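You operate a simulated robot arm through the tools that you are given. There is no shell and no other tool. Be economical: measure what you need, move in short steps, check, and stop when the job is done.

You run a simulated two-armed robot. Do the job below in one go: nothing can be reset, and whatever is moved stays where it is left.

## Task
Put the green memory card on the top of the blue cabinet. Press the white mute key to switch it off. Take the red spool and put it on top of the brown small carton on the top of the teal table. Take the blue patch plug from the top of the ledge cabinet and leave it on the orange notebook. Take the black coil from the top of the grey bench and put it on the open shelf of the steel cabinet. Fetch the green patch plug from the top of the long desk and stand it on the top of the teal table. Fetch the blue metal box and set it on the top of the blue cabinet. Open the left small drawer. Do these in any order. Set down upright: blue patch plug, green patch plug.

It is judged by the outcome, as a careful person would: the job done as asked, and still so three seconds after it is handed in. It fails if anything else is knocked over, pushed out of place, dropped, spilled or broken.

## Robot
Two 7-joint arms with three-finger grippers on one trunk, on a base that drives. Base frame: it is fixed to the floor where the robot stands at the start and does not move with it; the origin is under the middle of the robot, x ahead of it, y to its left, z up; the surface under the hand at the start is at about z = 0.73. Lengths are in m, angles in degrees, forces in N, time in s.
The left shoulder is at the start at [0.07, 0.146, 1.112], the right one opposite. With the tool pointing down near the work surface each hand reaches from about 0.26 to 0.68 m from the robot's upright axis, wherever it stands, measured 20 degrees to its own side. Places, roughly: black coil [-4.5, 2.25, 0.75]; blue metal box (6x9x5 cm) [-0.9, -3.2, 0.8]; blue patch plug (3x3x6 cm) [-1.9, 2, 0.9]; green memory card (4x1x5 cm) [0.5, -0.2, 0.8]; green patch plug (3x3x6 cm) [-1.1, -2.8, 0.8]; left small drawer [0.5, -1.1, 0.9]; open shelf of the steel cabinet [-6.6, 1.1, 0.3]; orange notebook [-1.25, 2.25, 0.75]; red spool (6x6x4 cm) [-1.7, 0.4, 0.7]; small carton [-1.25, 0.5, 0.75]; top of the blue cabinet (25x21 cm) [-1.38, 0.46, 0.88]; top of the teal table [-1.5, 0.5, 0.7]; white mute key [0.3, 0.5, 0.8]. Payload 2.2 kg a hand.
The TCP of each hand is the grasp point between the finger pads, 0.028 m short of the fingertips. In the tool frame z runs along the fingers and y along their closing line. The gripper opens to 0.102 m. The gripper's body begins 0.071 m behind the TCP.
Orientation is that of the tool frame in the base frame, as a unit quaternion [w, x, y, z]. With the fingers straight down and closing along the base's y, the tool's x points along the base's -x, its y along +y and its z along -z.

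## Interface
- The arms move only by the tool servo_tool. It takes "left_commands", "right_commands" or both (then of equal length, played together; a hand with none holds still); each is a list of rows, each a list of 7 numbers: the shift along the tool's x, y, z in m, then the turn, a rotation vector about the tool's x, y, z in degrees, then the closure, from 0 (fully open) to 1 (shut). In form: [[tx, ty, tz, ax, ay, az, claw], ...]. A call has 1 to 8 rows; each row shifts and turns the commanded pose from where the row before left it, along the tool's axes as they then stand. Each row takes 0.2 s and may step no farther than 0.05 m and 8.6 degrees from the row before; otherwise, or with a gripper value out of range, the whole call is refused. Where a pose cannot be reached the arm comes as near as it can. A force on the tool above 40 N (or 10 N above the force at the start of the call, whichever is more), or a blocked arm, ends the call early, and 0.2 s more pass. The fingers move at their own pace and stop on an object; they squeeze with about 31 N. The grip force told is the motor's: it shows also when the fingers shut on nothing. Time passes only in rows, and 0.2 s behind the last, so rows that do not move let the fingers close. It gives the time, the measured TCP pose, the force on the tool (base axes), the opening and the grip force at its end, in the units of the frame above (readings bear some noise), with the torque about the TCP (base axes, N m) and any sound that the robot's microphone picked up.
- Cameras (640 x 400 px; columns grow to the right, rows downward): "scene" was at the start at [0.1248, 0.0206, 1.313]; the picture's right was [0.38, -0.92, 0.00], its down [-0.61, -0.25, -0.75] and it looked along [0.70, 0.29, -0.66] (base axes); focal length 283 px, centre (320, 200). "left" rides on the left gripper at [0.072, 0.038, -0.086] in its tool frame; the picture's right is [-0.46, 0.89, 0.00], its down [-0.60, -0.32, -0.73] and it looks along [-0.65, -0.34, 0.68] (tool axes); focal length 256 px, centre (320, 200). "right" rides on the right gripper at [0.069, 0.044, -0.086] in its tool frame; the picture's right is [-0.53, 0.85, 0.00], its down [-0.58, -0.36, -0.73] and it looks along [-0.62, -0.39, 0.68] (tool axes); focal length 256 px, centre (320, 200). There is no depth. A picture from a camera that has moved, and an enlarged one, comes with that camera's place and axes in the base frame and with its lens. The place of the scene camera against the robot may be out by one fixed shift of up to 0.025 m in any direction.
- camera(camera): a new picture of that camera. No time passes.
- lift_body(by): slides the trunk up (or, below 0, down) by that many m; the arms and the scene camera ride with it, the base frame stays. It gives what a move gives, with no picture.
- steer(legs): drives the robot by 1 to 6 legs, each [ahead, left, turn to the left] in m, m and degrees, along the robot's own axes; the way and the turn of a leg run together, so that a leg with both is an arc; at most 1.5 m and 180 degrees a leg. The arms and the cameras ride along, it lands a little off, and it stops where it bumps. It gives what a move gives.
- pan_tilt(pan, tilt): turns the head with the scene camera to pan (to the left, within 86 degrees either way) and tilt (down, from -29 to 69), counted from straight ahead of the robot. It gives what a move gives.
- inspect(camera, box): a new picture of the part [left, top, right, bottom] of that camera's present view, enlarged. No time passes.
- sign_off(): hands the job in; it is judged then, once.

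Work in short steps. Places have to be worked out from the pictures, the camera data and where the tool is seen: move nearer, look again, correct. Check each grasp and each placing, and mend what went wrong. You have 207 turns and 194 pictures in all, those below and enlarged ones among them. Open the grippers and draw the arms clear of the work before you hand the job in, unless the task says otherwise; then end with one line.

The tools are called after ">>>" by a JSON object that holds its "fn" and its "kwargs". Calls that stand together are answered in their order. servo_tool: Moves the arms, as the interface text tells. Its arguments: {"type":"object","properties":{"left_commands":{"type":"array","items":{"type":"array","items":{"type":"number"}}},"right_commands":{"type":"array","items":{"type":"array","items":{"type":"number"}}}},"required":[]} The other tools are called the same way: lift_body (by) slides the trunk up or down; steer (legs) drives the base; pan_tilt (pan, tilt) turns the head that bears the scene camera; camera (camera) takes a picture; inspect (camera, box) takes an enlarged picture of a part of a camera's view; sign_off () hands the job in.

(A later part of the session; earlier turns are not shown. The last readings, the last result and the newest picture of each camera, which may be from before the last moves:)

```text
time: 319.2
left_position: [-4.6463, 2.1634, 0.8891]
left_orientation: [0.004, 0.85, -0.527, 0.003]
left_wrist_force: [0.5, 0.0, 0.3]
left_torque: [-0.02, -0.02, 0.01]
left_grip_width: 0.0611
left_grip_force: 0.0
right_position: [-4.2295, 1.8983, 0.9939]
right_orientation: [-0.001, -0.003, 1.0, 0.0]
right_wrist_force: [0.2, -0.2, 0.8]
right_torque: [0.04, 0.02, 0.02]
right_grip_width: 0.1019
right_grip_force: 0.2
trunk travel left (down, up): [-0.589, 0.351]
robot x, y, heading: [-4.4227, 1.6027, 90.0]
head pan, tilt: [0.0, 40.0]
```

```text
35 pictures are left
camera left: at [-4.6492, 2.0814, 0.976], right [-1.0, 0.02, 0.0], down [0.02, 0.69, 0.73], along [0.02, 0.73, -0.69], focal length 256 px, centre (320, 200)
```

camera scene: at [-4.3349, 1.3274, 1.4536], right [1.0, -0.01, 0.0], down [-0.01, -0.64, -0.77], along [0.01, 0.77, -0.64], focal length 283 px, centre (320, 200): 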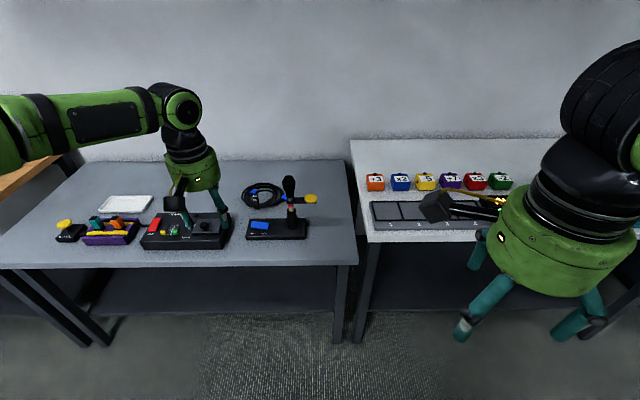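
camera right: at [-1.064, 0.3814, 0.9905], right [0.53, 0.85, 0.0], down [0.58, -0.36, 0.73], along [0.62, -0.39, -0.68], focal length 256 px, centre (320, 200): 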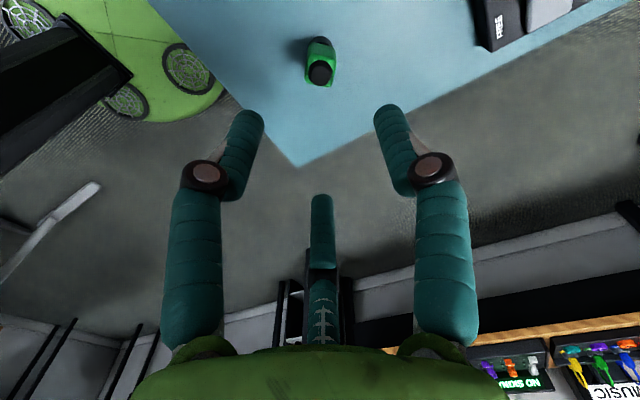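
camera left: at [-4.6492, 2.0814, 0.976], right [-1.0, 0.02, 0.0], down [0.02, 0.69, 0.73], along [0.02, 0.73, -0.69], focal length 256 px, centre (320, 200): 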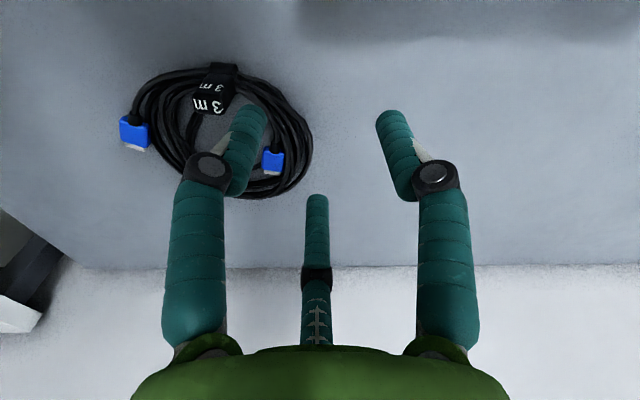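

Bundle at (-4.620, 2.219, z≈0.767). I bring it under the jaws with the base: ahead 5.6 cm, right 2.6 cm.

>>> {"fn": "steer", "kwargs": {"legs": [[0.056, -0.026, 0]]}}

>>> {"fn": "lift_body", "kwargs": {"by": -0.05}}

>>> {"fn": "camera", "kwargs": {"camera": "left"}}

```text
time: 320.2
left_position: [-4.6206, 2.2171, 0.8885]
left_orientation: [0.002, 0.85, -0.526, 0.003]
left_wrist_force: [-0.7, 0.2, -0.5]
left_torque: [-0.01, 0.04, -0.02]
left_grip_width: 0.0612
left_grip_force: 0.1
right_position: [-4.203, 1.9546, 0.9935]
right_orientation: [-0.001, -0.003, 1.0, 0.0]
right_wrist_force: [0.3, 0.7, -0.4]
right_torque: [-0.02, 0.01, -0.02]
right_grip_width: 0.1022
right_grip_force: 0.1
trunk travel left (down, up): [-0.589, 0.351]
robot x, y, heading: [-4.399, 1.6576, 90.0]
head pan, tilt: [0.0, 40.0]
```

```text
time: 321.1
left_position: [-4.6217, 2.2174, 0.8392]
left_orientation: [0.002, 0.85, -0.526, 0.001]
left_wrist_force: [0.0, 0.3, -0.3]
left_torque: [0.02, -0.02, -0.02]
left_grip_width: 0.0611
left_grip_force: 0.1
right_position: [-4.2045, 1.9537, 0.9449]
right_orientation: [-0.002, -0.002, 1.0, 0.0]
right_wrist_force: [-0.4, -0.6, 0.0]
right_torque: [-0.01, 0.02, -0.02]
right_grip_width: 0.1019
right_grip_force: 0.0
trunk travel left (down, up): [-0.539, 0.401]
robot x, y, heading: [-4.3988, 1.6574, 90.0]
head pan, tilt: [0.0, 40.0]
```

```text
34 pictures are left
camera left: at [-4.624, 2.1361, 0.9261], right [-1.0, 0.02, 0.0], down [0.01, 0.69, 0.73], along [0.02, 0.73, -0.69], focal length 256 px, centre (320, 200)
```

left: 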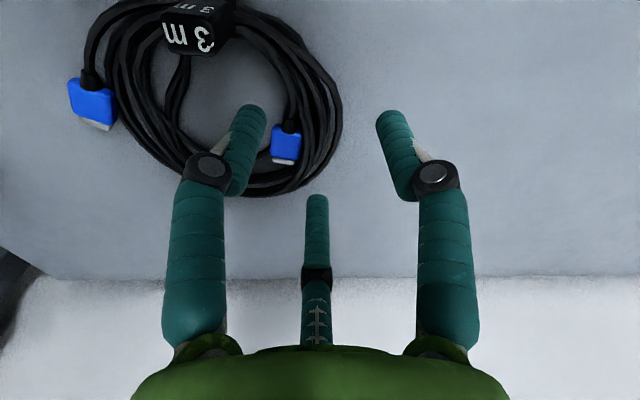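

The bundle's left side is right below the TCP. I lower 5 cm (tips at about mid-bundle) watching force.

>>> {"fn": "lift_body", "kwargs": {"by": -0.05}}

>>> {"fn": "camera", "kwargs": {"camera": "left"}}

```text
time: 322.0
left_position: [-4.6214, 2.2187, 0.7892]
left_orientation: [0.002, 0.85, -0.527, 0.001]
left_wrist_force: [-1.2, -0.9, 3.3]
left_torque: [0.11, 0.02, 0.09]
left_grip_width: 0.0615
left_grip_force: 0.0
right_position: [-4.2033, 1.954, 0.8938]
right_orientation: [0.0, -0.001, 1.0, 0.0]
right_wrist_force: [0.0, -0.5, -0.4]
right_torque: [0.0, 0.01, -0.03]
right_grip_width: 0.102
right_grip_force: 0.0
trunk travel left (down, up): [-0.489, 0.451]
robot x, y, heading: [-4.3988, 1.6592, 89.9]
head pan, tilt: [0.0, 40.0]
```

```text
33 pictures are left
camera left: at [-4.6239, 2.1361, 0.8764], right [-1.0, 0.02, 0.0], down [0.01, 0.69, 0.73], along [0.02, 0.73, -0.69], focal length 256 px, centre (320, 200)
```

left: 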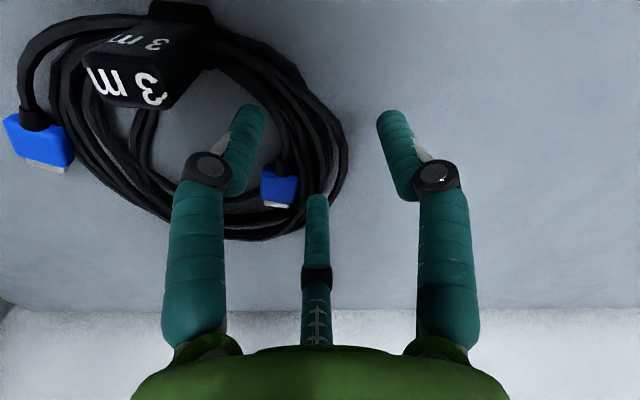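

The third jaw lightly touches the ring (3 N). I close the jaws and read the width.

>>> {"fn": "servo_tool", "kwargs": {"left_commands": [[0, 0, 0, 0, 0, 0, 0.55], [0, 0, 0, 0, 0, 0, 0.75], [0, 0, 0, 0, 0, 0, 1], [0, 0, 0, 0, 0, 0, 1]]}}

>>> {"fn": "camera", "kwargs": {"camera": "left"}}

```text
time: 323.0
left_position: [-4.6212, 2.2173, 0.7897]
left_orientation: [0.003, 0.85, -0.527, 0.002]
left_wrist_force: [0.9, 2.2, 7.3]
left_torque: [0.13, -0.05, 0.03]
left_grip_width: 0.0019
left_grip_force: 31.0
right_position: [-4.2038, 1.953, 0.8941]
right_orientation: [-0.001, -0.001, 1.0, 0.001]
right_wrist_force: [0.0, -0.8, -0.2]
right_torque: [-0.01, 0.01, 0.02]
right_grip_width: 0.102
right_grip_force: 0.0
trunk travel left (down, up): [-0.489, 0.451]
robot x, y, heading: [-4.3926, 1.657, 89.9]
head pan, tilt: [0.0, 40.0]
```

```text
32 pictures are left
camera left: at [-4.6235, 2.1358, 0.8762], right [-1.0, 0.02, 0.0], down [0.02, 0.69, 0.73], along [0.02, 0.73, -0.69], focal length 256 px, centre (320, 200)
```

left: 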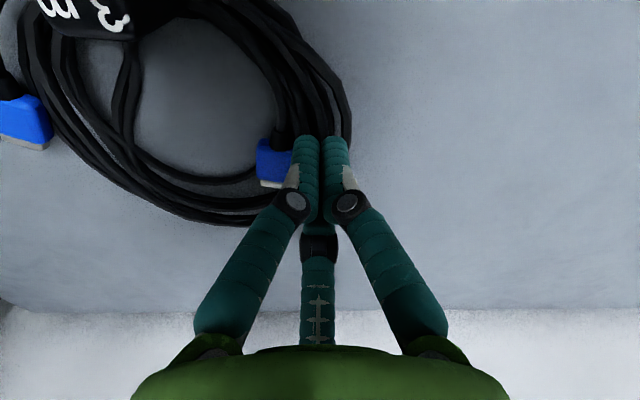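

The jaws closed just above the bundle because the third jaw keeps them up. I'll rise, open, and tilt the hand 25° back toward me so the third jaw lifts clear of the ring.

>>> {"fn": "lift_body", "kwargs": {"by": 0.06}}

>>> {"fn": "servo_tool", "kwargs": {"left_commands": [[0, 0, 0, 3.7, -7.45, 0, 0.4], [0, 0, 0, 3.7, -7.45, 0, 0.4], [0, 0, 0, 3.7, -7.45, 0, 0.4], [0, 0, 0, 0, 0, 0, 0.4]]}}

>>> {"fn": "camera", "kwargs": {"camera": "left"}}

```text
time: 324.0
left_position: [-4.6218, 2.219, 0.8499]
left_orientation: [0.004, 0.851, -0.526, 0.002]
left_wrist_force: [0.6, 0.0, -0.7]
left_torque: [0.01, -0.01, -0.05]
left_grip_width: 0.002
left_grip_force: 30.9
right_position: [-4.2033, 1.9548, 0.9546]
right_orientation: [-0.001, -0.001, 1.0, 0.0]
right_wrist_force: [0.1, 0.8, -0.5]
right_torque: [-0.03, -0.02, 0.0]
right_grip_width: 0.102
right_grip_force: 0.0
trunk travel left (down, up): [-0.549, 0.391]
robot x, y, heading: [-4.3946, 1.6545, 90.0]
head pan, tilt: [0.0, 40.0]
```

```text
time: 325.0
left_position: [-4.621, 2.219, 0.849]
left_orientation: [-0.182, 0.831, -0.514, -0.112]
left_wrist_force: [-0.4, 0.8, 0.0]
left_torque: [0.0, -0.04, 0.02]
left_grip_width: 0.0613
left_grip_force: 0.1
right_position: [-4.204, 1.9539, 0.9524]
right_orientation: [-0.001, -0.002, 1.0, 0.0]
right_wrist_force: [0.4, 0.1, 0.0]
right_torque: [-0.01, 0.0, 0.01]
right_grip_width: 0.1025
right_grip_force: 0.1
trunk travel left (down, up): [-0.549, 0.391]
robot x, y, heading: [-4.3943, 1.661, 89.8]
head pan, tilt: [0.0, 40.0]
```

```text
31 pictures are left
camera left: at [-4.6238, 2.1074, 0.8932], right [-1.0, 0.02, 0.01], down [0.01, 0.32, 0.95], along [0.02, 0.95, -0.32], focal length 256 px, centre (320, 200)
```

left: 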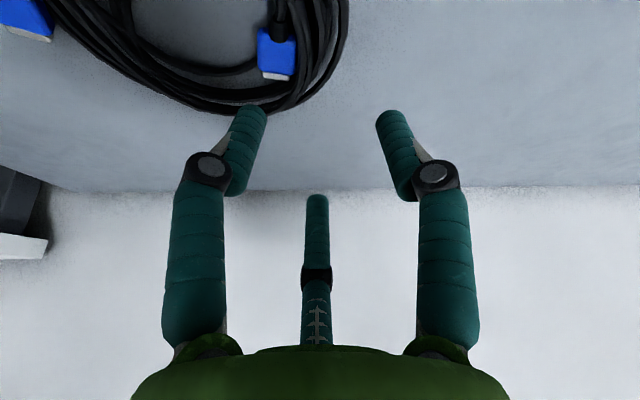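

A loose connector sits just inside the ring, so I'll open fully and straddle both. I back 2.9 cm and lower 6 cm, then look.

>>> {"fn": "steer", "kwargs": {"legs": [[-0.027, 0, 0]]}}

>>> {"fn": "servo_tool", "kwargs": {"left_commands": [[0, 0, 0, 0, 0, 0, 0], [0, 0, 0, 0, 0, 0, 0]]}}

>>> {"fn": "lift_body", "kwargs": {"by": -0.055}}

>>> {"fn": "camera", "kwargs": {"camera": "left"}}

```text
time: 325.8
left_position: [-4.6202, 2.1933, 0.8483]
left_orientation: [-0.18, 0.831, -0.513, -0.113]
left_wrist_force: [0.1, -0.7, -0.3]
left_torque: [-0.01, -0.03, -0.03]
left_grip_width: 0.0611
left_grip_force: 0.0
right_position: [-4.2031, 1.9273, 0.9541]
right_orientation: [0.0, -0.001, 1.0, 0.0]
right_wrist_force: [0.4, 0.0, 0.9]
right_torque: [-0.02, 0.02, -0.01]
right_grip_width: 0.1021
right_grip_force: 0.2
trunk travel left (down, up): [-0.549, 0.391]
robot x, y, heading: [-4.3941, 1.6321, 90.0]
head pan, tilt: [0.0, 40.0]
```

```text
time: 326.4
left_position: [-4.6203, 2.1916, 0.8488]
left_orientation: [-0.18, 0.831, -0.514, -0.113]
left_wrist_force: [0.5, 0.4, 0.0]
left_torque: [0.03, 0.01, -0.01]
left_grip_width: 0.1022
left_grip_force: 0.1
right_position: [-4.2034, 1.928, 0.9543]
right_orientation: [-0.001, -0.001, 1.0, 0.0]
right_wrist_force: [0.0, 0.1, -0.1]
right_torque: [0.02, 0.02, 0.02]
right_grip_width: 0.102
right_grip_force: 0.0
trunk travel left (down, up): [-0.549, 0.391]
robot x, y, heading: [-4.394, 1.634, 90.0]
head pan, tilt: [0.0, 40.0]
```

```text
time: 327.4
left_position: [-4.6212, 2.1909, 0.7929]
left_orientation: [-0.179, 0.831, -0.514, -0.112]
left_wrist_force: [-0.3, -0.4, 0.7]
left_torque: [0.0, 0.0, 0.0]
left_grip_width: 0.102
left_grip_force: 0.1
right_position: [-4.2028, 1.9269, 0.8991]
right_orientation: [-0.001, -0.002, 1.0, 0.0]
right_wrist_force: [-0.5, 0.0, -1.2]
right_torque: [0.0, -0.05, 0.02]
right_grip_width: 0.1019
right_grip_force: 0.0
trunk travel left (down, up): [-0.494, 0.446]
robot x, y, heading: [-4.3956, 1.6325, 90.1]
head pan, tilt: [0.0, 40.0]
```

```text
30 pictures are left
camera left: at [-4.6242, 2.0804, 0.8379], right [-1.0, 0.02, 0.01], down [0.02, 0.32, 0.95], along [0.01, 0.95, -0.32], focal length 256 px, centre (320, 200)
```

left: 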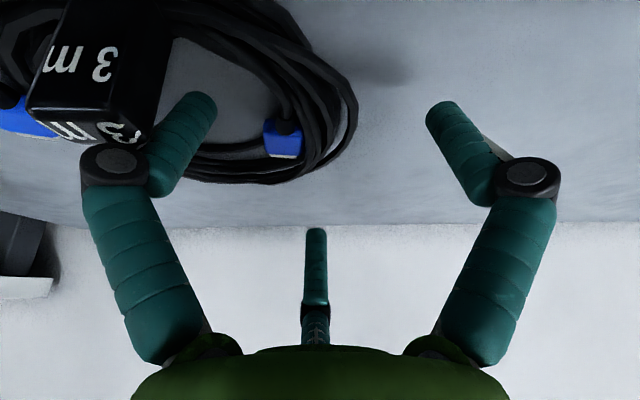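

The jaws straddle the ring side plus connector. I lower 2.4 cm, close, and check.

>>> {"fn": "lift_body", "kwargs": {"by": -0.024}}

>>> {"fn": "servo_tool", "kwargs": {"left_commands": [[0, 0, 0, 0, 0, 0, 0.3], [0, 0, 0, 0, 0, 0, 0.5], [0, 0, 0, 0, 0, 0, 0.7], [0, 0, 0, 0, 0, 0, 1], [0, 0, 0, 0, 0, 0, 1]]}}

>>> {"fn": "camera", "kwargs": {"camera": "left"}}

```text
time: 328.1
left_position: [-4.6216, 2.1907, 0.7687]
left_orientation: [-0.18, 0.831, -0.515, -0.112]
left_wrist_force: [0.6, 0.3, 0.6]
left_torque: [0.02, 0.02, -0.01]
left_grip_width: 0.1019
left_grip_force: 0.1
right_position: [-4.2031, 1.9276, 0.8747]
right_orientation: [-0.001, -0.001, 1.0, 0.0]
right_wrist_force: [1.0, 0.1, -0.2]
right_torque: [0.03, 0.0, 0.03]
right_grip_width: 0.1019
right_grip_force: 0.0
trunk travel left (down, up): [-0.47, 0.47]
robot x, y, heading: [-4.3962, 1.6296, 89.8]
head pan, tilt: [0.0, 40.0]
```

```text
time: 329.2
left_position: [-4.621, 2.1962, 0.7822]
left_orientation: [-0.194, 0.828, -0.513, -0.12]
left_wrist_force: [-0.4, -1.4, 13.8]
left_torque: [-0.44, -0.04, -0.05]
left_grip_width: 0.0293
left_grip_force: 31.3
right_position: [-4.2033, 1.9272, 0.8748]
right_orientation: [-0.002, -0.003, 1.0, 0.001]
right_wrist_force: [0.1, 0.5, -0.3]
right_torque: [-0.01, 0.01, 0.01]
right_grip_width: 0.1019
right_grip_force: 0.0
trunk travel left (down, up): [-0.47, 0.47]
robot x, y, heading: [-4.3992, 1.6332, 90.0]
head pan, tilt: [0.0, 40.0]
stopped in row 5 (left hand): the force on the tool passed its limit at 41 N (the readings are from after the stop); the commanded pose is now the measured one
```

```text
29 pictures are left
camera left: at [-4.6238, 2.0859, 0.8227], right [-1.0, 0.02, 0.01], down [0.01, 0.29, 0.96], along [0.02, 0.96, -0.29], focal length 256 px, centre (320, 200)
```

left: 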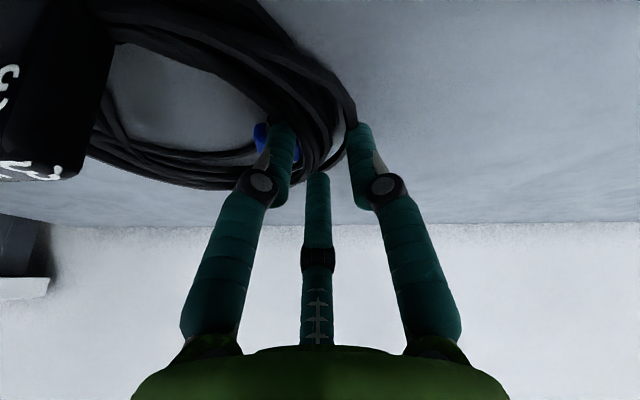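

Width 2.9 cm with grip force: the bundle seems held. I lift with the trunk and check.

>>> {"fn": "lift_body", "kwargs": {"by": 0.08}}

>>> {"fn": "camera", "kwargs": {"camera": "left"}}

>>> {"fn": "camera", "kwargs": {"camera": "scene"}}

```text
time: 330.3
left_position: [-4.6227, 2.1971, 0.8569]
left_orientation: [-0.191, 0.829, -0.512, -0.117]
left_wrist_force: [-0.1, -1.2, -1.8]
left_torque: [0.0, 0.14, -0.01]
left_grip_width: 0.0288
left_grip_force: 30.9
right_position: [-4.2028, 1.9284, 0.9555]
right_orientation: [-0.001, -0.002, 1.0, -0.002]
right_wrist_force: [-1.1, 0.0, 0.7]
right_torque: [-0.01, -0.02, -0.02]
right_grip_width: 0.102
right_grip_force: 0.0
trunk travel left (down, up): [-0.55, 0.39]
robot x, y, heading: [-4.3979, 1.6303, 90.0]
head pan, tilt: [0.0, 40.0]
```

```text
28 pictures are left
camera left: at [-4.6247, 2.086, 0.8995], right [-1.0, 0.02, 0.01], down [0.01, 0.3, 0.96], along [0.01, 0.95, -0.3], focal length 256 px, centre (320, 200)
```

left: 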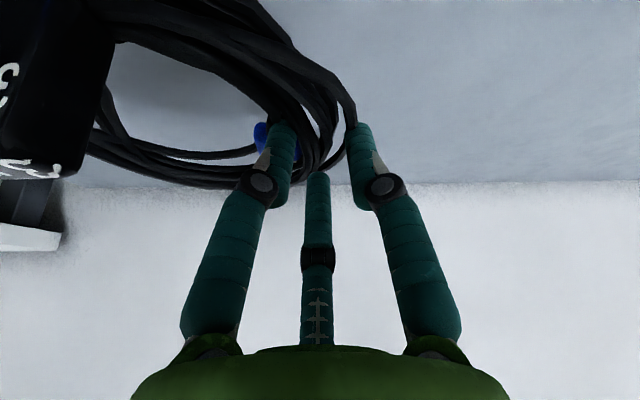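

```text
27 pictures are left
camera scene: at [-4.3999, 1.756, 1.2145], right [1.0, 0.0, 0.0], down [0.0, -0.64, -0.77], along [0.0, 0.77, -0.64], focal length 283 px, centre (320, 200)
```

scene: 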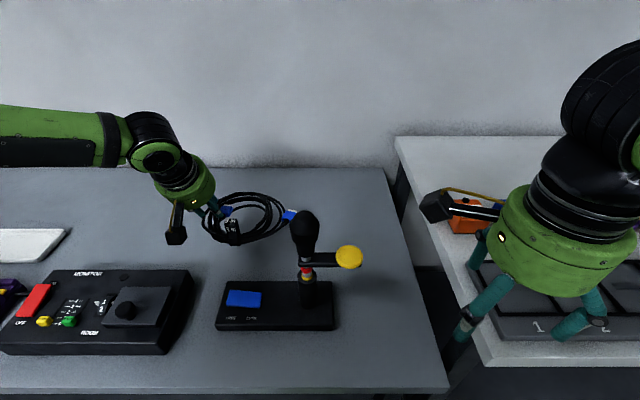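

The coil is lifted level. I raise it above the lever, back away, turn left to face the steel cabinet, approach partway and look.

>>> {"fn": "lift_body", "kwargs": {"by": 0.22}}

>>> {"fn": "steer", "kwargs": {"legs": [[-0.5, 0, 0], [0, 0, 90], [0.85, 0, 0]]}}

>>> {"fn": "pan_tilt", "kwargs": {"pan": 5, "tilt": 30}}

>>> {"fn": "camera", "kwargs": {"camera": "scene"}}

```text
time: 332.7
left_position: [-4.6217, 2.1977, 1.0773]
left_orientation: [-0.189, 0.829, -0.513, -0.117]
left_wrist_force: [-0.4, 0.3, -2.4]
left_torque: [0.02, 0.15, 0.0]
left_grip_width: 0.0287
left_grip_force: 30.6
right_position: [-4.2041, 1.9289, 1.1754]
right_orientation: [-0.001, -0.002, 1.0, -0.001]
right_wrist_force: [-0.9, -0.3, -0.5]
right_torque: [-0.01, 0.02, -0.01]
right_grip_width: 0.1021
right_grip_force: 0.0
trunk travel left (down, up): [-0.77, 0.17]
robot x, y, heading: [-4.3962, 1.6342, 90.1]
head pan, tilt: [0.0, 40.0]
```

```text
time: 343.5
left_position: [-5.8144, 0.9246, 1.0778]
left_orientation: [-0.053, 0.949, 0.22, -0.218]
left_wrist_force: [0.0, -0.5, -2.4]
left_torque: [-0.14, 0.02, 0.06]
left_grip_width: 0.0286
left_grip_force: 30.9
right_position: [-5.5414, 1.3408, 1.1753]
right_orientation: [-0.001, -0.706, 0.708, -0.001]
right_wrist_force: [-0.6, 0.1, 0.4]
right_torque: [-0.02, 0.01, 0.02]
right_grip_width: 0.1022
right_grip_force: 0.1
trunk travel left (down, up): [-0.77, 0.17]
robot x, y, heading: [-5.2458, 1.1458, 179.5]
head pan, tilt: [0.0, 40.0]
```

```text
time: 344.2
left_position: [-5.8156, 0.9241, 1.0773]
left_orientation: [-0.051, 0.949, 0.221, -0.217]
left_wrist_force: [-1.3, -0.4, -2.9]
left_torque: [-0.14, 0.02, 0.02]
left_grip_width: 0.0282
left_grip_force: 30.5
right_position: [-5.5433, 1.342, 1.174]
right_orientation: [0.0, -0.706, 0.708, -0.001]
right_wrist_force: [0.4, -0.5, 0.2]
right_torque: [-0.01, -0.04, -0.01]
right_grip_width: 0.1022
right_grip_force: 0.0
trunk travel left (down, up): [-0.77, 0.17]
robot x, y, heading: [-5.2447, 1.1484, 179.4]
head pan, tilt: [5.0, 30.0]
```

```text
26 pictures are left
camera scene: at [-5.392, 1.1275, 1.4498], right [-0.08, 1.0, 0.0], down [0.5, 0.04, -0.87], along [-0.86, -0.07, -0.5], focal length 283 px, centre (320, 200)
```

scene: 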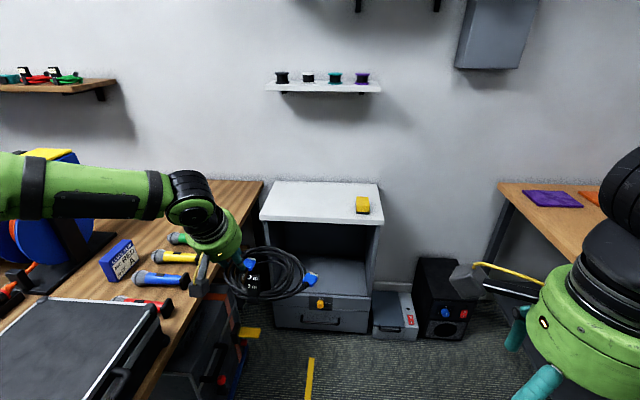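

The cabinet's open bay spans y≈0.80–1.28, z≈0.3–0.72, front at x≈-6.43; the table on the left means I should enter at an angle. I go right, ahead, turn left 27°, staying outside the bay, and check before lowering.

>>> {"fn": "steer", "kwargs": {"legs": [[0, -0.44, 0], [0.57, 0, 0], [0, 0, 27.5]]}}

>>> {"fn": "pan_tilt", "kwargs": {"pan": 15, "tilt": 50}}

>>> {"fn": "camera", "kwargs": {"camera": "scene"}}

```text
time: 351.1
left_position: [-6.2149, 1.1366, 1.0779]
left_orientation: [0.001, 0.87, 0.44, -0.224]
left_wrist_force: [0.2, -0.2, -1.9]
left_torque: [-0.14, -0.06, -0.01]
left_grip_width: 0.0281
left_grip_force: 30.6
right_position: [-6.1655, 1.6299, 1.1751]
right_orientation: [0.0, 0.855, -0.519, 0.001]
right_wrist_force: [-0.2, 0.2, 0.8]
right_torque: [-0.03, 0.01, -0.01]
right_grip_width: 0.1017
right_grip_force: 0.1
trunk travel left (down, up): [-0.77, 0.17]
robot x, y, heading: [-5.8195, 1.5957, -153.3]
head pan, tilt: [5.0, 30.0]
```

```text
time: 352.0
left_position: [-6.2152, 1.1347, 1.0763]
left_orientation: [0.002, 0.87, 0.44, -0.223]
left_wrist_force: [-0.2, -0.9, -3.2]
left_torque: [-0.13, -0.04, -0.03]
left_grip_width: 0.0284
left_grip_force: 31.3
right_position: [-6.166, 1.6302, 1.1761]
right_orientation: [0.0, 0.854, -0.52, 0.001]
right_wrist_force: [0.7, -0.7, -0.2]
right_torque: [-0.01, -0.01, 0.0]
right_grip_width: 0.1021
right_grip_force: 0.0
trunk travel left (down, up): [-0.77, 0.17]
robot x, y, heading: [-5.814, 1.591, -152.6]
head pan, tilt: [15.0, 50.0]
```

```text
25 pictures are left
camera scene: at [-5.9196, 1.5071, 1.4204], right [-0.67, 0.74, 0.0], down [0.57, 0.51, -0.64], along [-0.48, -0.43, -0.77], focal length 283 px, centre (320, 200)
```

scene: 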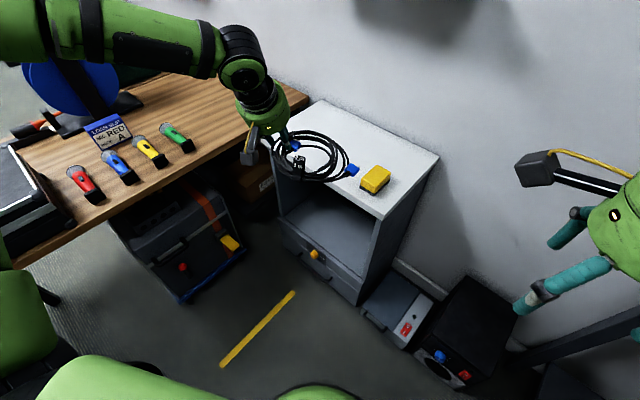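

Geometry looks workable: forearm stays right of the table edge. I raise the right hand, then lower the trunk 0.64 m here, outside the bay.

>>> {"fn": "servo_tool", "kwargs": {"right_commands": [[0, 0, -0.045, 0, 0, 0, 0.5], [0, 0, -0.045, 0, 0, 0, 1], [0, 0, -0.045, 0, 0, 0, 1], [0, 0, 0, 0, 0, 0, 1]]}}

>>> {"fn": "lift_body", "kwargs": {"by": -0.4}}

>>> {"fn": "lift_body", "kwargs": {"by": -0.22}}

>>> {"fn": "camera", "kwargs": {"camera": "scene"}}

```text
time: 353.0
left_position: [-6.2156, 1.1358, 1.0771]
left_orientation: [0.001, 0.87, 0.439, -0.224]
left_wrist_force: [0.0, 0.0, -2.7]
left_torque: [-0.11, -0.06, -0.01]
left_grip_width: 0.0282
left_grip_force: 31.2
right_position: [-6.1665, 1.6302, 1.3113]
right_orientation: [-0.001, 0.855, -0.519, 0.001]
right_wrist_force: [0.8, -0.8, -0.1]
right_torque: [0.04, -0.01, -0.03]
right_grip_width: 0.002
right_grip_force: 30.7
trunk travel left (down, up): [-0.77, 0.17]
robot x, y, heading: [-5.8133, 1.5956, -152.9]
head pan, tilt: [15.0, 50.0]
```

```text
time: 356.8
left_position: [-6.2146, 1.1356, 0.6774]
left_orientation: [0.001, 0.87, 0.44, -0.223]
left_wrist_force: [0.7, -0.5, -1.6]
left_torque: [-0.13, -0.04, 0.01]
left_grip_width: 0.0283
left_grip_force: 31.2
right_position: [-6.1659, 1.6308, 0.911]
right_orientation: [0.001, 0.855, -0.519, 0.001]
right_wrist_force: [0.2, -0.1, -0.2]
right_torque: [0.0, 0.0, 0.0]
right_grip_width: 0.0019
right_grip_force: 31.2
trunk travel left (down, up): [-0.37, 0.57]
robot x, y, heading: [-5.8161, 1.5926, -153.1]
head pan, tilt: [15.0, 50.0]
```

```text
time: 359.1
left_position: [-6.2147, 1.1361, 0.4575]
left_orientation: [0.001, 0.87, 0.439, -0.223]
left_wrist_force: [0.2, -0.8, -2.3]
left_torque: [-0.12, -0.05, -0.02]
left_grip_width: 0.028
left_grip_force: 31.2
right_position: [-6.1664, 1.6319, 0.6922]
right_orientation: [0.001, 0.854, -0.521, 0.002]
right_wrist_force: [0.2, 0.4, -0.5]
right_torque: [0.0, -0.01, 0.03]
right_grip_width: 0.0023
right_grip_force: 31.1
trunk travel left (down, up): [-0.15, 0.79]
robot x, y, heading: [-5.8135, 1.5928, -153.0]
head pan, tilt: [15.0, 50.0]
```

```text
24 pictures are left
camera scene: at [-5.9195, 1.5083, 0.8003], right [-0.67, 0.74, 0.0], down [0.57, 0.51, -0.64], along [-0.48, -0.43, -0.77], focal length 283 px, centre (320, 200)
```

scene: 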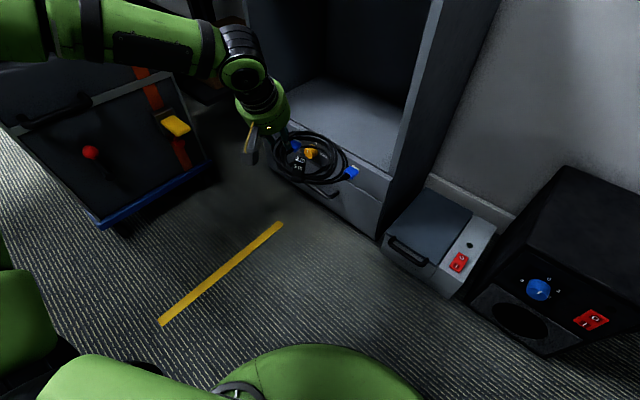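

Looking into the bay: the shelf front edge is at z≈0.26–0.30, and the coil is level above it. I lower 6 cm more and advance 15 cm with 5 cm to the right, then look.

>>> {"fn": "lift_body", "kwargs": {"by": -0.055}}

>>> {"fn": "steer", "kwargs": {"legs": [[0.15, -0.05, 0]]}}

>>> {"fn": "camera", "kwargs": {"camera": "scene"}}

>>> {"fn": "camera", "kwargs": {"camera": "left"}}

```text
time: 360.1
left_position: [-6.2158, 1.136, 0.4035]
left_orientation: [0.0, 0.87, 0.439, -0.223]
left_wrist_force: [1.0, -0.1, -2.8]
left_torque: [-0.1, -0.06, 0.04]
left_grip_width: 0.0281
left_grip_force: 31.3
right_position: [-6.1664, 1.6311, 0.6355]
right_orientation: [0.001, 0.855, -0.519, 0.001]
right_wrist_force: [-0.5, 0.1, 0.9]
right_torque: [0.0, 0.01, 0.01]
right_grip_width: 0.0022
right_grip_force: 30.5
trunk travel left (down, up): [-0.095, 0.845]
robot x, y, heading: [-5.8137, 1.5942, -153.0]
head pan, tilt: [15.0, 50.0]
```

```text
time: 361.5
left_position: [-6.3724, 1.1116, 0.4025]
left_orientation: [0.001, 0.87, 0.439, -0.223]
left_wrist_force: [-0.7, 0.2, -2.9]
left_torque: [-0.16, -0.01, 0.03]
left_grip_width: 0.0283
left_grip_force: 31.4
right_position: [-6.3219, 1.6068, 0.636]
right_orientation: [0.001, 0.854, -0.521, 0.0]
right_wrist_force: [0.6, 0.0, 0.5]
right_torque: [0.0, -0.03, -0.01]
right_grip_width: 0.0019
right_grip_force: 31.3
trunk travel left (down, up): [-0.095, 0.845]
robot x, y, heading: [-5.9691, 1.5655, -152.9]
head pan, tilt: [15.0, 50.0]
```

```text
23 pictures are left
camera scene: at [-6.076, 1.4831, 0.7454], right [-0.67, 0.74, 0.0], down [0.57, 0.51, -0.64], along [-0.48, -0.43, -0.77], focal length 283 px, centre (320, 200)
```

scene: 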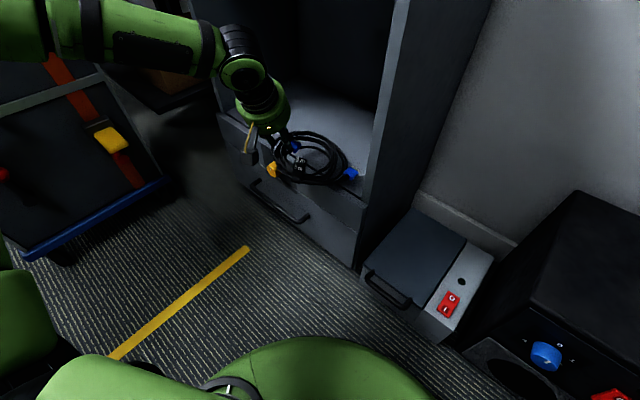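

```text
22 pictures are left
camera left: at [-6.274, 1.1598, 0.4447], right [0.44, -0.9, 0.01], down [-0.27, -0.12, 0.96], along [-0.86, -0.42, -0.3], focal length 256 px, centre (320, 200)
```

left: 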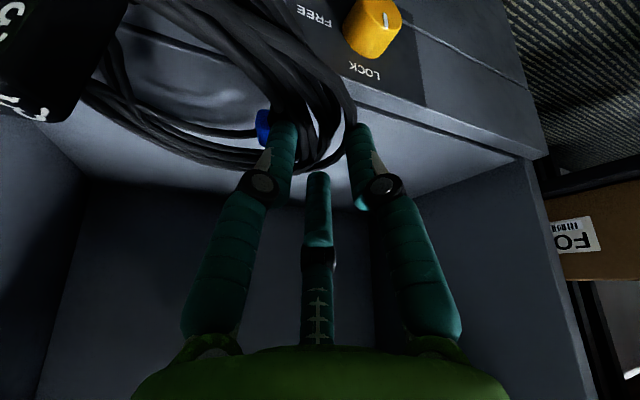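

Clearances: coil fits left of the bay's right wall. I advance 17 cm more (leaving margin to the small floor box) and look.

>>> {"fn": "steer", "kwargs": {"legs": [[0.17, 0.015, 0]]}}

>>> {"fn": "camera", "kwargs": {"camera": "scene"}}

>>> {"fn": "camera", "kwargs": {"camera": "left"}}

```text
time: 362.9
left_position: [-6.4593, 1.0402, 0.4039]
left_orientation: [-0.001, 0.872, 0.436, -0.225]
left_wrist_force: [0.3, 0.2, 0.5]
left_torque: [0.0, -0.01, 0.01]
left_grip_width: 0.0021
left_grip_force: 30.7
right_position: [-6.4042, 1.5355, 0.6362]
right_orientation: [0.002, 0.852, -0.523, 0.001]
right_wrist_force: [0.5, -0.5, 0.7]
right_torque: [0.0, 0.01, -0.03]
right_grip_width: 0.002
right_grip_force: 31.2
trunk travel left (down, up): [-0.095, 0.845]
robot x, y, heading: [-6.0542, 1.4915, -153.5]
head pan, tilt: [15.0, 50.0]
stopped in leg 1: the robot was blocked; the commanded pose is now the measured one
```

```text
21 pictures are left
camera scene: at [-6.1592, 1.4098, 0.7454], right [-0.66, 0.75, 0.0], down [0.57, 0.51, -0.64], along [-0.48, -0.43, -0.77], focal length 283 px, centre (320, 200)
```

scene: 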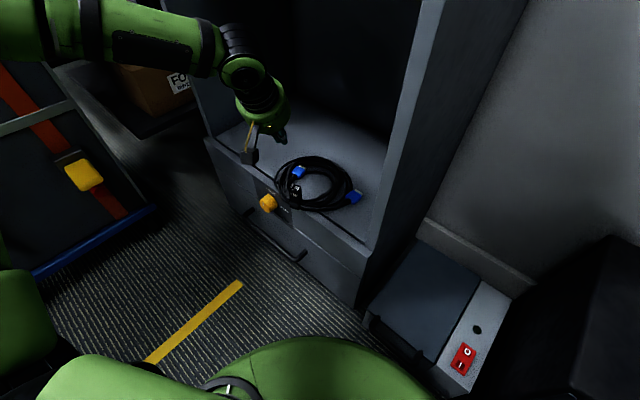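

```text
20 pictures are left
camera left: at [-6.3598, 1.0879, 0.4464], right [0.43, -0.9, 0.01], down [-0.27, -0.12, 0.96], along [-0.86, -0.41, -0.29], focal length 256 px, centre (320, 200)
```

left: 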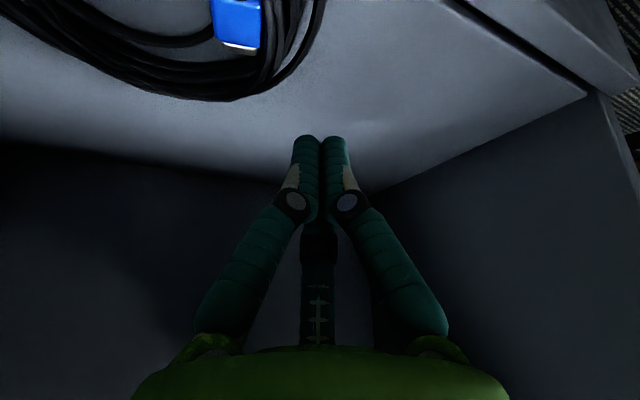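

The coil slipped out of the grip when something bumped; it now lies on the shelf near the front edge. I zoom in to see how it rests.

>>> {"fn": "inspect", "kwargs": {"camera": "scene", "box": [190, 110, 400, 270]}}

```text
2.50 times, centred on (295, 190) of scene
camera zoom: at [-6.1592, 1.4098, 0.7454], right [-0.66, 0.75, 0.0], down [0.57, 0.51, -0.64], along [-0.48, -0.43, -0.77], focal length 706 px, centre (382, 225)
```

zoom: 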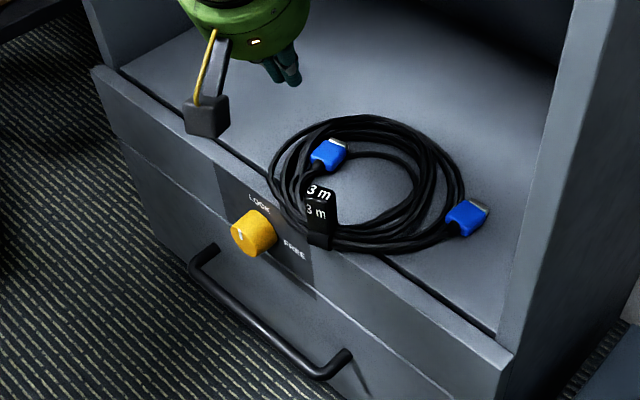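

The coil lies flat on the shelf but flush with the front edge. I'll nudge it deeper using closed fingertips inside its ring: shift the hand right 6.5 cm (back 2 cm) to be over the hole.

>>> {"fn": "steer", "kwargs": {"legs": [[-0.02, -0.065, 0]]}}

>>> {"fn": "camera", "kwargs": {"camera": "left"}}

>>> {"fn": "inspect", "kwargs": {"camera": "scene", "box": [190, 110, 400, 270]}}

```text
time: 363.9
left_position: [-6.4714, 1.1099, 0.4044]
left_orientation: [-0.001, 0.872, 0.434, -0.225]
left_wrist_force: [0.0, -0.3, 0.5]
left_torque: [-0.01, 0.0, -0.01]
left_grip_width: 0.0021
left_grip_force: 30.3
right_position: [-6.415, 1.6041, 0.6362]
right_orientation: [0.002, 0.852, -0.524, 0.001]
right_wrist_force: [0.3, 0.6, 0.4]
right_torque: [-0.02, 0.02, 0.0]
right_grip_width: 0.002
right_grip_force: 31.3
trunk travel left (down, up): [-0.095, 0.845]
robot x, y, heading: [-6.0647, 1.5635, -153.8]
head pan, tilt: [15.0, 50.0]
```

```text
18 pictures are left
camera left: at [-6.3723, 1.1568, 0.4464], right [0.43, -0.9, 0.01], down [-0.27, -0.12, 0.96], along [-0.86, -0.41, -0.29], focal length 256 px, centre (320, 200)
```

left: 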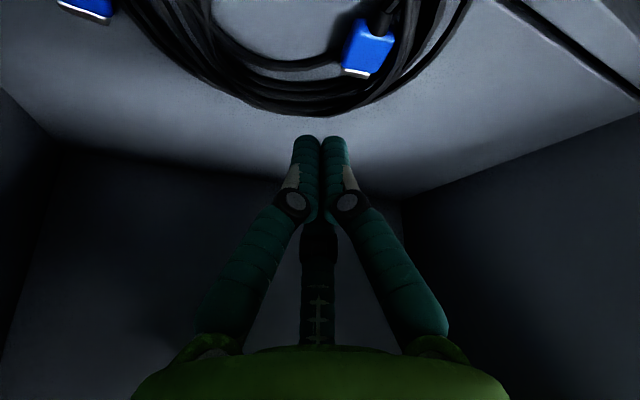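

```text
2.50 times, centred on (295, 190) of scene
camera zoom: at [-6.1708, 1.4782, 0.7454], right [-0.66, 0.75, 0.0], down [0.57, 0.51, -0.64], along [-0.48, -0.43, -0.77], focal length 706 px, centre (382, 225)
```

zoom: 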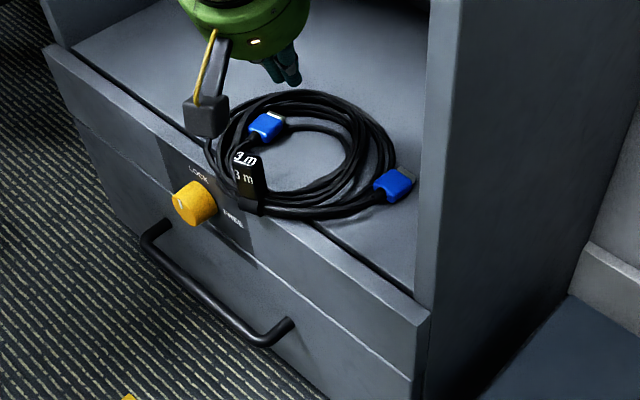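

The point under the fingertips falls inside the ring. I lower the trunk (about 8 cm left) with the force guard.

>>> {"fn": "lift_body", "kwargs": {"by": -0.08}}

>>> {"fn": "camera", "kwargs": {"camera": "left"}}

```text
time: 364.9
left_position: [-6.4736, 1.1104, 0.3375]
left_orientation: [-0.001, 0.87, 0.434, -0.233]
left_wrist_force: [14.0, 5.4, 18.1]
left_torque: [0.19, -0.28, -0.04]
left_grip_width: 0.0021
left_grip_force: 31.1
right_position: [-6.4133, 1.6053, 0.5608]
right_orientation: [0.003, 0.853, -0.522, 0.001]
right_wrist_force: [0.0, -0.9, -0.4]
right_torque: [0.01, 0.03, -0.01]
right_grip_width: 0.0023
right_grip_force: 31.7
trunk travel left (down, up): [-0.019, 0.921]
robot x, y, heading: [-6.0653, 1.5624, -153.5]
head pan, tilt: [15.0, 50.0]
stopped: the force on the tool passed its limit at 50 N (the readings are from after the stop); the commanded pose is now the measured one
```

```text
16 pictures are left
camera left: at [-6.3717, 1.1574, 0.3777], right [0.43, -0.9, 0.01], down [-0.25, -0.11, 0.96], along [-0.87, -0.42, -0.28], focal length 256 px, centre (320, 200)
```

left: 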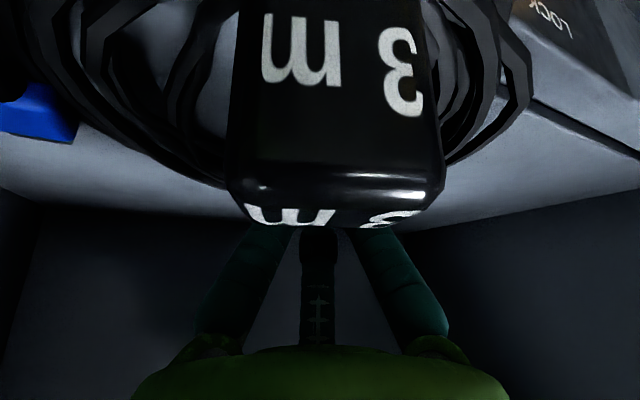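

Tips are at shelf level (z≈0.31) inside the ring. I raise 6 mm and push ahead 5 cm gently.

>>> {"fn": "lift_body", "kwargs": {"by": 0.008}}

>>> {"fn": "steer", "kwargs": {"legs": [[0.03, 0, 0], [0.03, 0, 0]]}}

>>> {"fn": "inspect", "kwargs": {"camera": "scene", "box": [190, 110, 400, 270]}}

```text
time: 365.5
left_position: [-6.4722, 1.1083, 0.3398]
left_orientation: [0.001, 0.871, 0.435, -0.229]
left_wrist_force: [0.4, -0.3, -0.6]
left_torque: [0.0, 0.0, -0.03]
left_grip_width: 0.0021
left_grip_force: 30.6
right_position: [-6.4149, 1.6046, 0.5674]
right_orientation: [0.002, 0.852, -0.523, 0.001]
right_wrist_force: [-0.1, 0.0, -0.3]
right_torque: [0.0, -0.02, 0.02]
right_grip_width: 0.0019
right_grip_force: 30.8
trunk travel left (down, up): [-0.027, 0.913]
robot x, y, heading: [-6.0642, 1.5641, -153.4]
head pan, tilt: [15.0, 50.0]
```

```text
time: 366.2
left_position: [-6.4724, 1.1087, 0.3412]
left_orientation: [0.001, 0.871, 0.434, -0.229]
left_wrist_force: [0.0, 0.1, 0.7]
left_torque: [0.0, 0.0, 0.01]
left_grip_width: 0.0021
left_grip_force: 30.8
right_position: [-6.4151, 1.6035, 0.5685]
right_orientation: [0.001, 0.852, -0.524, 0.002]
right_wrist_force: [0.4, 0.6, 0.4]
right_torque: [0.02, 0.0, -0.02]
right_grip_width: 0.0019
right_grip_force: 30.9
trunk travel left (down, up): [-0.027, 0.913]
robot x, y, heading: [-6.0647, 1.5607, -153.5]
head pan, tilt: [15.0, 50.0]
stopped in leg 1: the robot was blocked; the commanded pose is now the measured one
```

```text
2.50 times, centred on (295, 190) of scene
camera zoom: at [-6.1703, 1.4781, 0.6768], right [-0.66, 0.75, 0.0], down [0.57, 0.51, -0.64], along [-0.48, -0.43, -0.77], focal length 706 px, centre (382, 225)
```

zoom: 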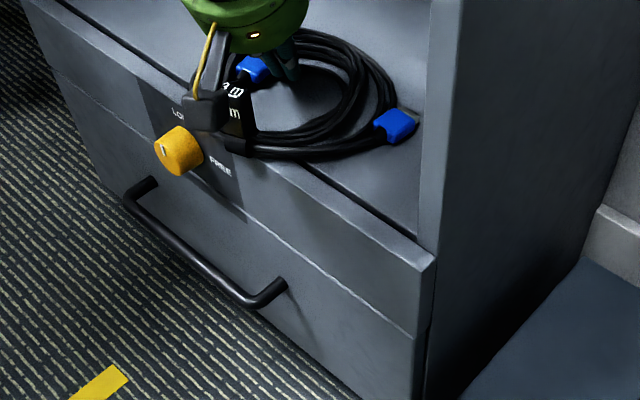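

The base can't go further (something low ahead), so I push with the arm along the same direction, in small guarded steps.

>>> {"fn": "servo_tool", "kwargs": {"left_commands": [[-0.012, -0.006, 0.0067, 0, 0, 0, 1], [-0.012, -0.006, 0.0067, 0, 0, 0, 1], [-0.012, -0.006, 0.0067, 0, 0, 0, 1], [-0.012, -0.006, 0.0067, 0, 0, 0, 1], [0, 0, 0, 0, 0, 0, 1]]}}

>>> {"fn": "inspect", "kwargs": {"camera": "scene", "box": [190, 100, 400, 260]}}

```text
time: 367.4
left_position: [-6.5267, 1.0821, 0.3427]
left_orientation: [0.001, 0.871, 0.434, -0.232]
left_wrist_force: [0.9, 2.3, 5.4]
left_torque: [-0.02, 0.1, 0.05]
left_grip_width: 0.0019
left_grip_force: 30.8
right_position: [-6.4153, 1.6041, 0.5683]
right_orientation: [0.002, 0.852, -0.523, 0.001]
right_wrist_force: [0.7, -0.6, 0.8]
right_torque: [0.03, -0.03, -0.01]
right_grip_width: 0.0023
right_grip_force: 31.2
trunk travel left (down, up): [-0.027, 0.913]
robot x, y, heading: [-6.0629, 1.5632, -153.4]
head pan, tilt: [15.0, 50.0]
```

```text
2.50 times, centred on (295, 180) of scene
camera zoom: at [-6.1701, 1.4784, 0.677], right [-0.66, 0.75, 0.0], down [0.57, 0.51, -0.64], along [-0.48, -0.43, -0.77], focal length 706 px, centre (382, 250)
```

zoom: 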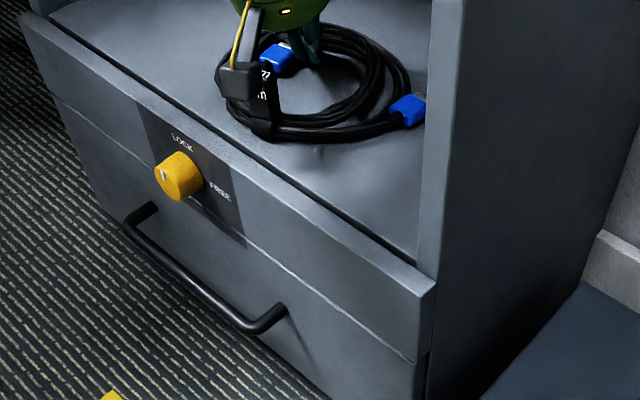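

The coil is now fully on the shelf, clear of the edge. I lift the fingers out 6 cm and back straight out.

>>> {"fn": "lift_body", "kwargs": {"by": 0.06}}

>>> {"fn": "steer", "kwargs": {"legs": [[-0.4, 0, 0]]}}

>>> {"fn": "lift_body", "kwargs": {"by": 0.45}}

>>> {"fn": "camera", "kwargs": {"camera": "scene"}}

```text
time: 368.4
left_position: [-6.525, 1.0824, 0.4025]
left_orientation: [0.001, 0.871, 0.434, -0.229]
left_wrist_force: [-0.1, -0.4, -0.7]
left_torque: [0.0, -0.02, -0.01]
left_grip_width: 0.0019
left_grip_force: 30.9
right_position: [-6.4144, 1.6045, 0.628]
right_orientation: [0.001, 0.852, -0.523, 0.002]
right_wrist_force: [0.1, -0.5, 0.0]
right_torque: [0.01, 0.02, -0.02]
right_grip_width: 0.0021
right_grip_force: 31.3
trunk travel left (down, up): [-0.087, 0.853]
robot x, y, heading: [-6.0644, 1.562, -153.5]
head pan, tilt: [15.0, 50.0]
```

```text
time: 370.9
left_position: [-6.1655, 1.2291, 0.4019]
left_orientation: [0.001, 0.87, 0.436, -0.229]
left_wrist_force: [0.0, -0.1, -0.3]
left_torque: [-0.01, 0.01, 0.0]
left_grip_width: 0.0019
left_grip_force: 31.2
right_position: [-6.0579, 1.7524, 0.6281]
right_orientation: [0.002, 0.853, -0.521, 0.001]
right_wrist_force: [-0.1, 0.3, -0.6]
right_torque: [-0.02, -0.01, 0.0]
right_grip_width: 0.0021
right_grip_force: 31.2
trunk travel left (down, up): [-0.087, 0.853]
robot x, y, heading: [-5.7061, 1.7136, -153.5]
head pan, tilt: [15.0, 50.0]
```

```text
refused: 0.45 is not a number from -0.4 to 0.4
```

```text
13 pictures are left
camera scene: at [-5.8119, 1.6273, 0.7368], right [-0.67, 0.75, 0.0], down [0.57, 0.51, -0.64], along [-0.48, -0.43, -0.77], focal length 283 px, centre (320, 200)
```

scene: 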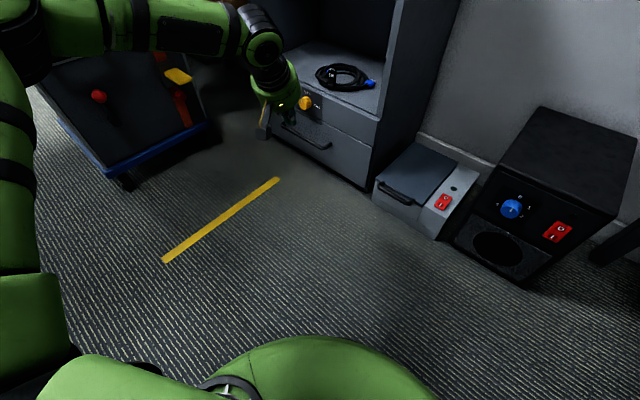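

Coil on the shelf, surroundings undisturbed. I raise the trunk, open both grippers and take a last look.

>>> {"fn": "lift_body", "kwargs": {"by": 0.4}}

>>> {"fn": "servo_tool", "kwargs": {"left_commands": [[0, 0, -0.03, 0, 0, 0, 0], [0, 0, -0.03, 0, 0, 0, 0], [0, 0, 0, 0, 0, 0, 0], [0, 0, 0, 0, 0, 0, 0]], "right_commands": [[0, 0, 0, 0, 0, 0, 0], [0, 0, 0, 0, 0, 0, 0], [0, 0, 0, 0, 0, 0, 0], [0, 0, 0, 0, 0, 0, 0]]}}

>>> {"fn": "inspect", "kwargs": {"camera": "scene", "box": [200, 40, 460, 240]}}

```text
time: 372.1
left_position: [-6.1698, 1.234, 0.4557]
left_orientation: [0.009, 0.872, 0.435, -0.223]
left_wrist_force: [1.0, 0.3, -0.1]
left_torque: [0.0, 0.01, 0.0]
left_grip_width: 0.0022
left_grip_force: 31.4
right_position: [-6.0465, 1.7852, 0.6225]
right_orientation: [-0.062, 0.881, -0.466, -0.057]
right_wrist_force: [0.4, 0.3, -0.4]
right_torque: [0.05, 0.02, 0.02]
right_grip_width: 0.002
right_grip_force: 30.7
trunk travel left (down, up): [-0.143, 0.797]
robot x, y, heading: [-5.7072, 1.7122, -153.1]
head pan, tilt: [15.0, 50.0]
stopped: the arm was blocked; the commanded pose is now the measured one
```

```text
time: 373.1
left_position: [-6.1474, 1.2473, 0.5093]
left_orientation: [0.009, 0.872, 0.434, -0.225]
left_wrist_force: [0.6, 1.0, 0.3]
left_torque: [-0.02, 0.0, -0.01]
left_grip_width: 0.1018
left_grip_force: 0.1
right_position: [-6.046, 1.7837, 0.6217]
right_orientation: [-0.061, 0.881, -0.465, -0.057]
right_wrist_force: [-0.4, -0.2, 0.5]
right_torque: [-0.02, -0.01, -0.01]
right_grip_width: 0.1019
right_grip_force: 0.0
trunk travel left (down, up): [-0.143, 0.797]
robot x, y, heading: [-5.7042, 1.7125, -153.5]
head pan, tilt: [15.0, 50.0]
```

```text
2.00 times, centred on (330, 140) of scene
camera zoom: at [-5.8217, 1.6351, 0.792], right [-0.66, 0.75, -0.02], down [0.58, 0.5, -0.64], along [-0.47, -0.44, -0.77], focal length 565 px, centre (300, 320)
```

zoom: 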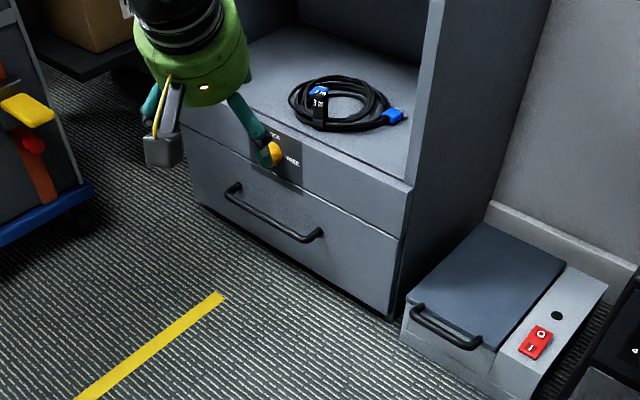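

The lift was blocked: the right elbow is likely under the wooden table's edge. I lower 6 cm to release and look right.

>>> {"fn": "lift_body", "kwargs": {"by": -0.06}}

>>> {"fn": "pan_tilt", "kwargs": {"pan": -75, "tilt": 10}}

>>> {"fn": "camera", "kwargs": {"camera": "scene"}}

```text
time: 374.1
left_position: [-6.1416, 1.2429, 0.4512]
left_orientation: [0.001, 0.87, 0.436, -0.229]
left_wrist_force: [-0.6, -0.1, 0.3]
left_torque: [0.0, -0.02, -0.01]
left_grip_width: 0.1019
left_grip_force: 0.1
right_position: [-6.0363, 1.7775, 0.5713]
right_orientation: [-0.057, 0.882, -0.462, -0.072]
right_wrist_force: [-0.2, -0.4, -0.8]
right_torque: [0.02, -0.03, 0.0]
right_grip_width: 0.1019
right_grip_force: 0.2
trunk travel left (down, up): [-0.083, 0.857]
robot x, y, heading: [-5.7014, 1.7106, -153.3]
head pan, tilt: [15.0, 50.0]
```

```text
time: 375.7
left_position: [-6.1414, 1.2419, 0.4507]
left_orientation: [0.001, 0.87, 0.436, -0.229]
left_wrist_force: [0.6, 0.9, 0.7]
left_torque: [0.02, 0.01, 0.01]
left_grip_width: 0.1018
left_grip_force: 0.0
right_position: [-6.0357, 1.778, 0.5708]
right_orientation: [-0.057, 0.882, -0.462, -0.072]
right_wrist_force: [0.9, -0.2, -0.8]
right_torque: [0.02, -0.03, 0.0]
right_grip_width: 0.102
right_grip_force: 0.1
trunk travel left (down, up): [-0.083, 0.857]
robot x, y, heading: [-5.706, 1.7143, -153.2]
head pan, tilt: [-75.0, 10.0]
```

```text
11 pictures are left
camera scene: at [-5.8149, 1.7478, 0.7948], right [0.75, 0.67, 0.0], down [0.12, -0.13, -0.98], along [-0.66, 0.74, -0.17], focal length 283 px, centre (320, 200)
```

scene: 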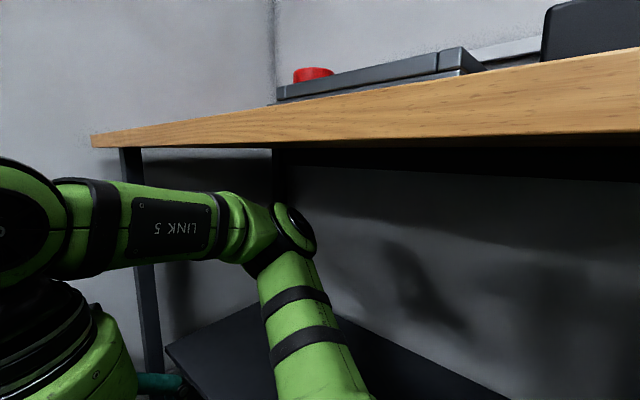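

The right elbow is indeed under the table; things on it look undisturbed. I slide left 0.28 m to bring it out and look again.

>>> {"fn": "steer", "kwargs": {"legs": [[0, 0.28, 0]]}}

>>> {"fn": "camera", "kwargs": {"camera": "scene"}}

```text
time: 377.7
left_position: [-6.0138, 0.9902, 0.4506]
left_orientation: [0.001, 0.87, 0.437, -0.228]
left_wrist_force: [-0.5, -0.4, 0.2]
left_torque: [0.02, 0.0, 0.0]
left_grip_width: 0.102
left_grip_force: 0.0
right_position: [-5.9109, 1.5264, 0.5709]
right_orientation: [-0.058, 0.882, -0.462, -0.072]
right_wrist_force: [-0.2, 0.0, -0.6]
right_torque: [0.04, -0.01, 0.0]
right_grip_width: 0.1022
right_grip_force: 0.0
trunk travel left (down, up): [-0.083, 0.857]
robot x, y, heading: [-5.5822, 1.4621, -153.0]
head pan, tilt: [-75.0, 10.0]
```

```text
10 pictures are left
camera scene: at [-5.6889, 1.4976, 0.7948], right [0.74, 0.67, 0.0], down [0.12, -0.13, -0.98], along [-0.66, 0.73, -0.17], focal length 283 px, centre (320, 200)
```

scene: 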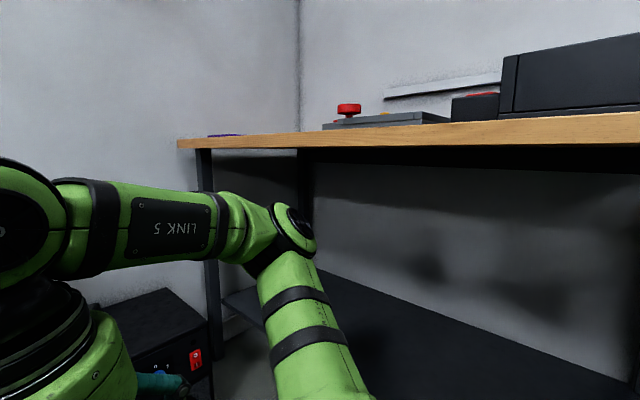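

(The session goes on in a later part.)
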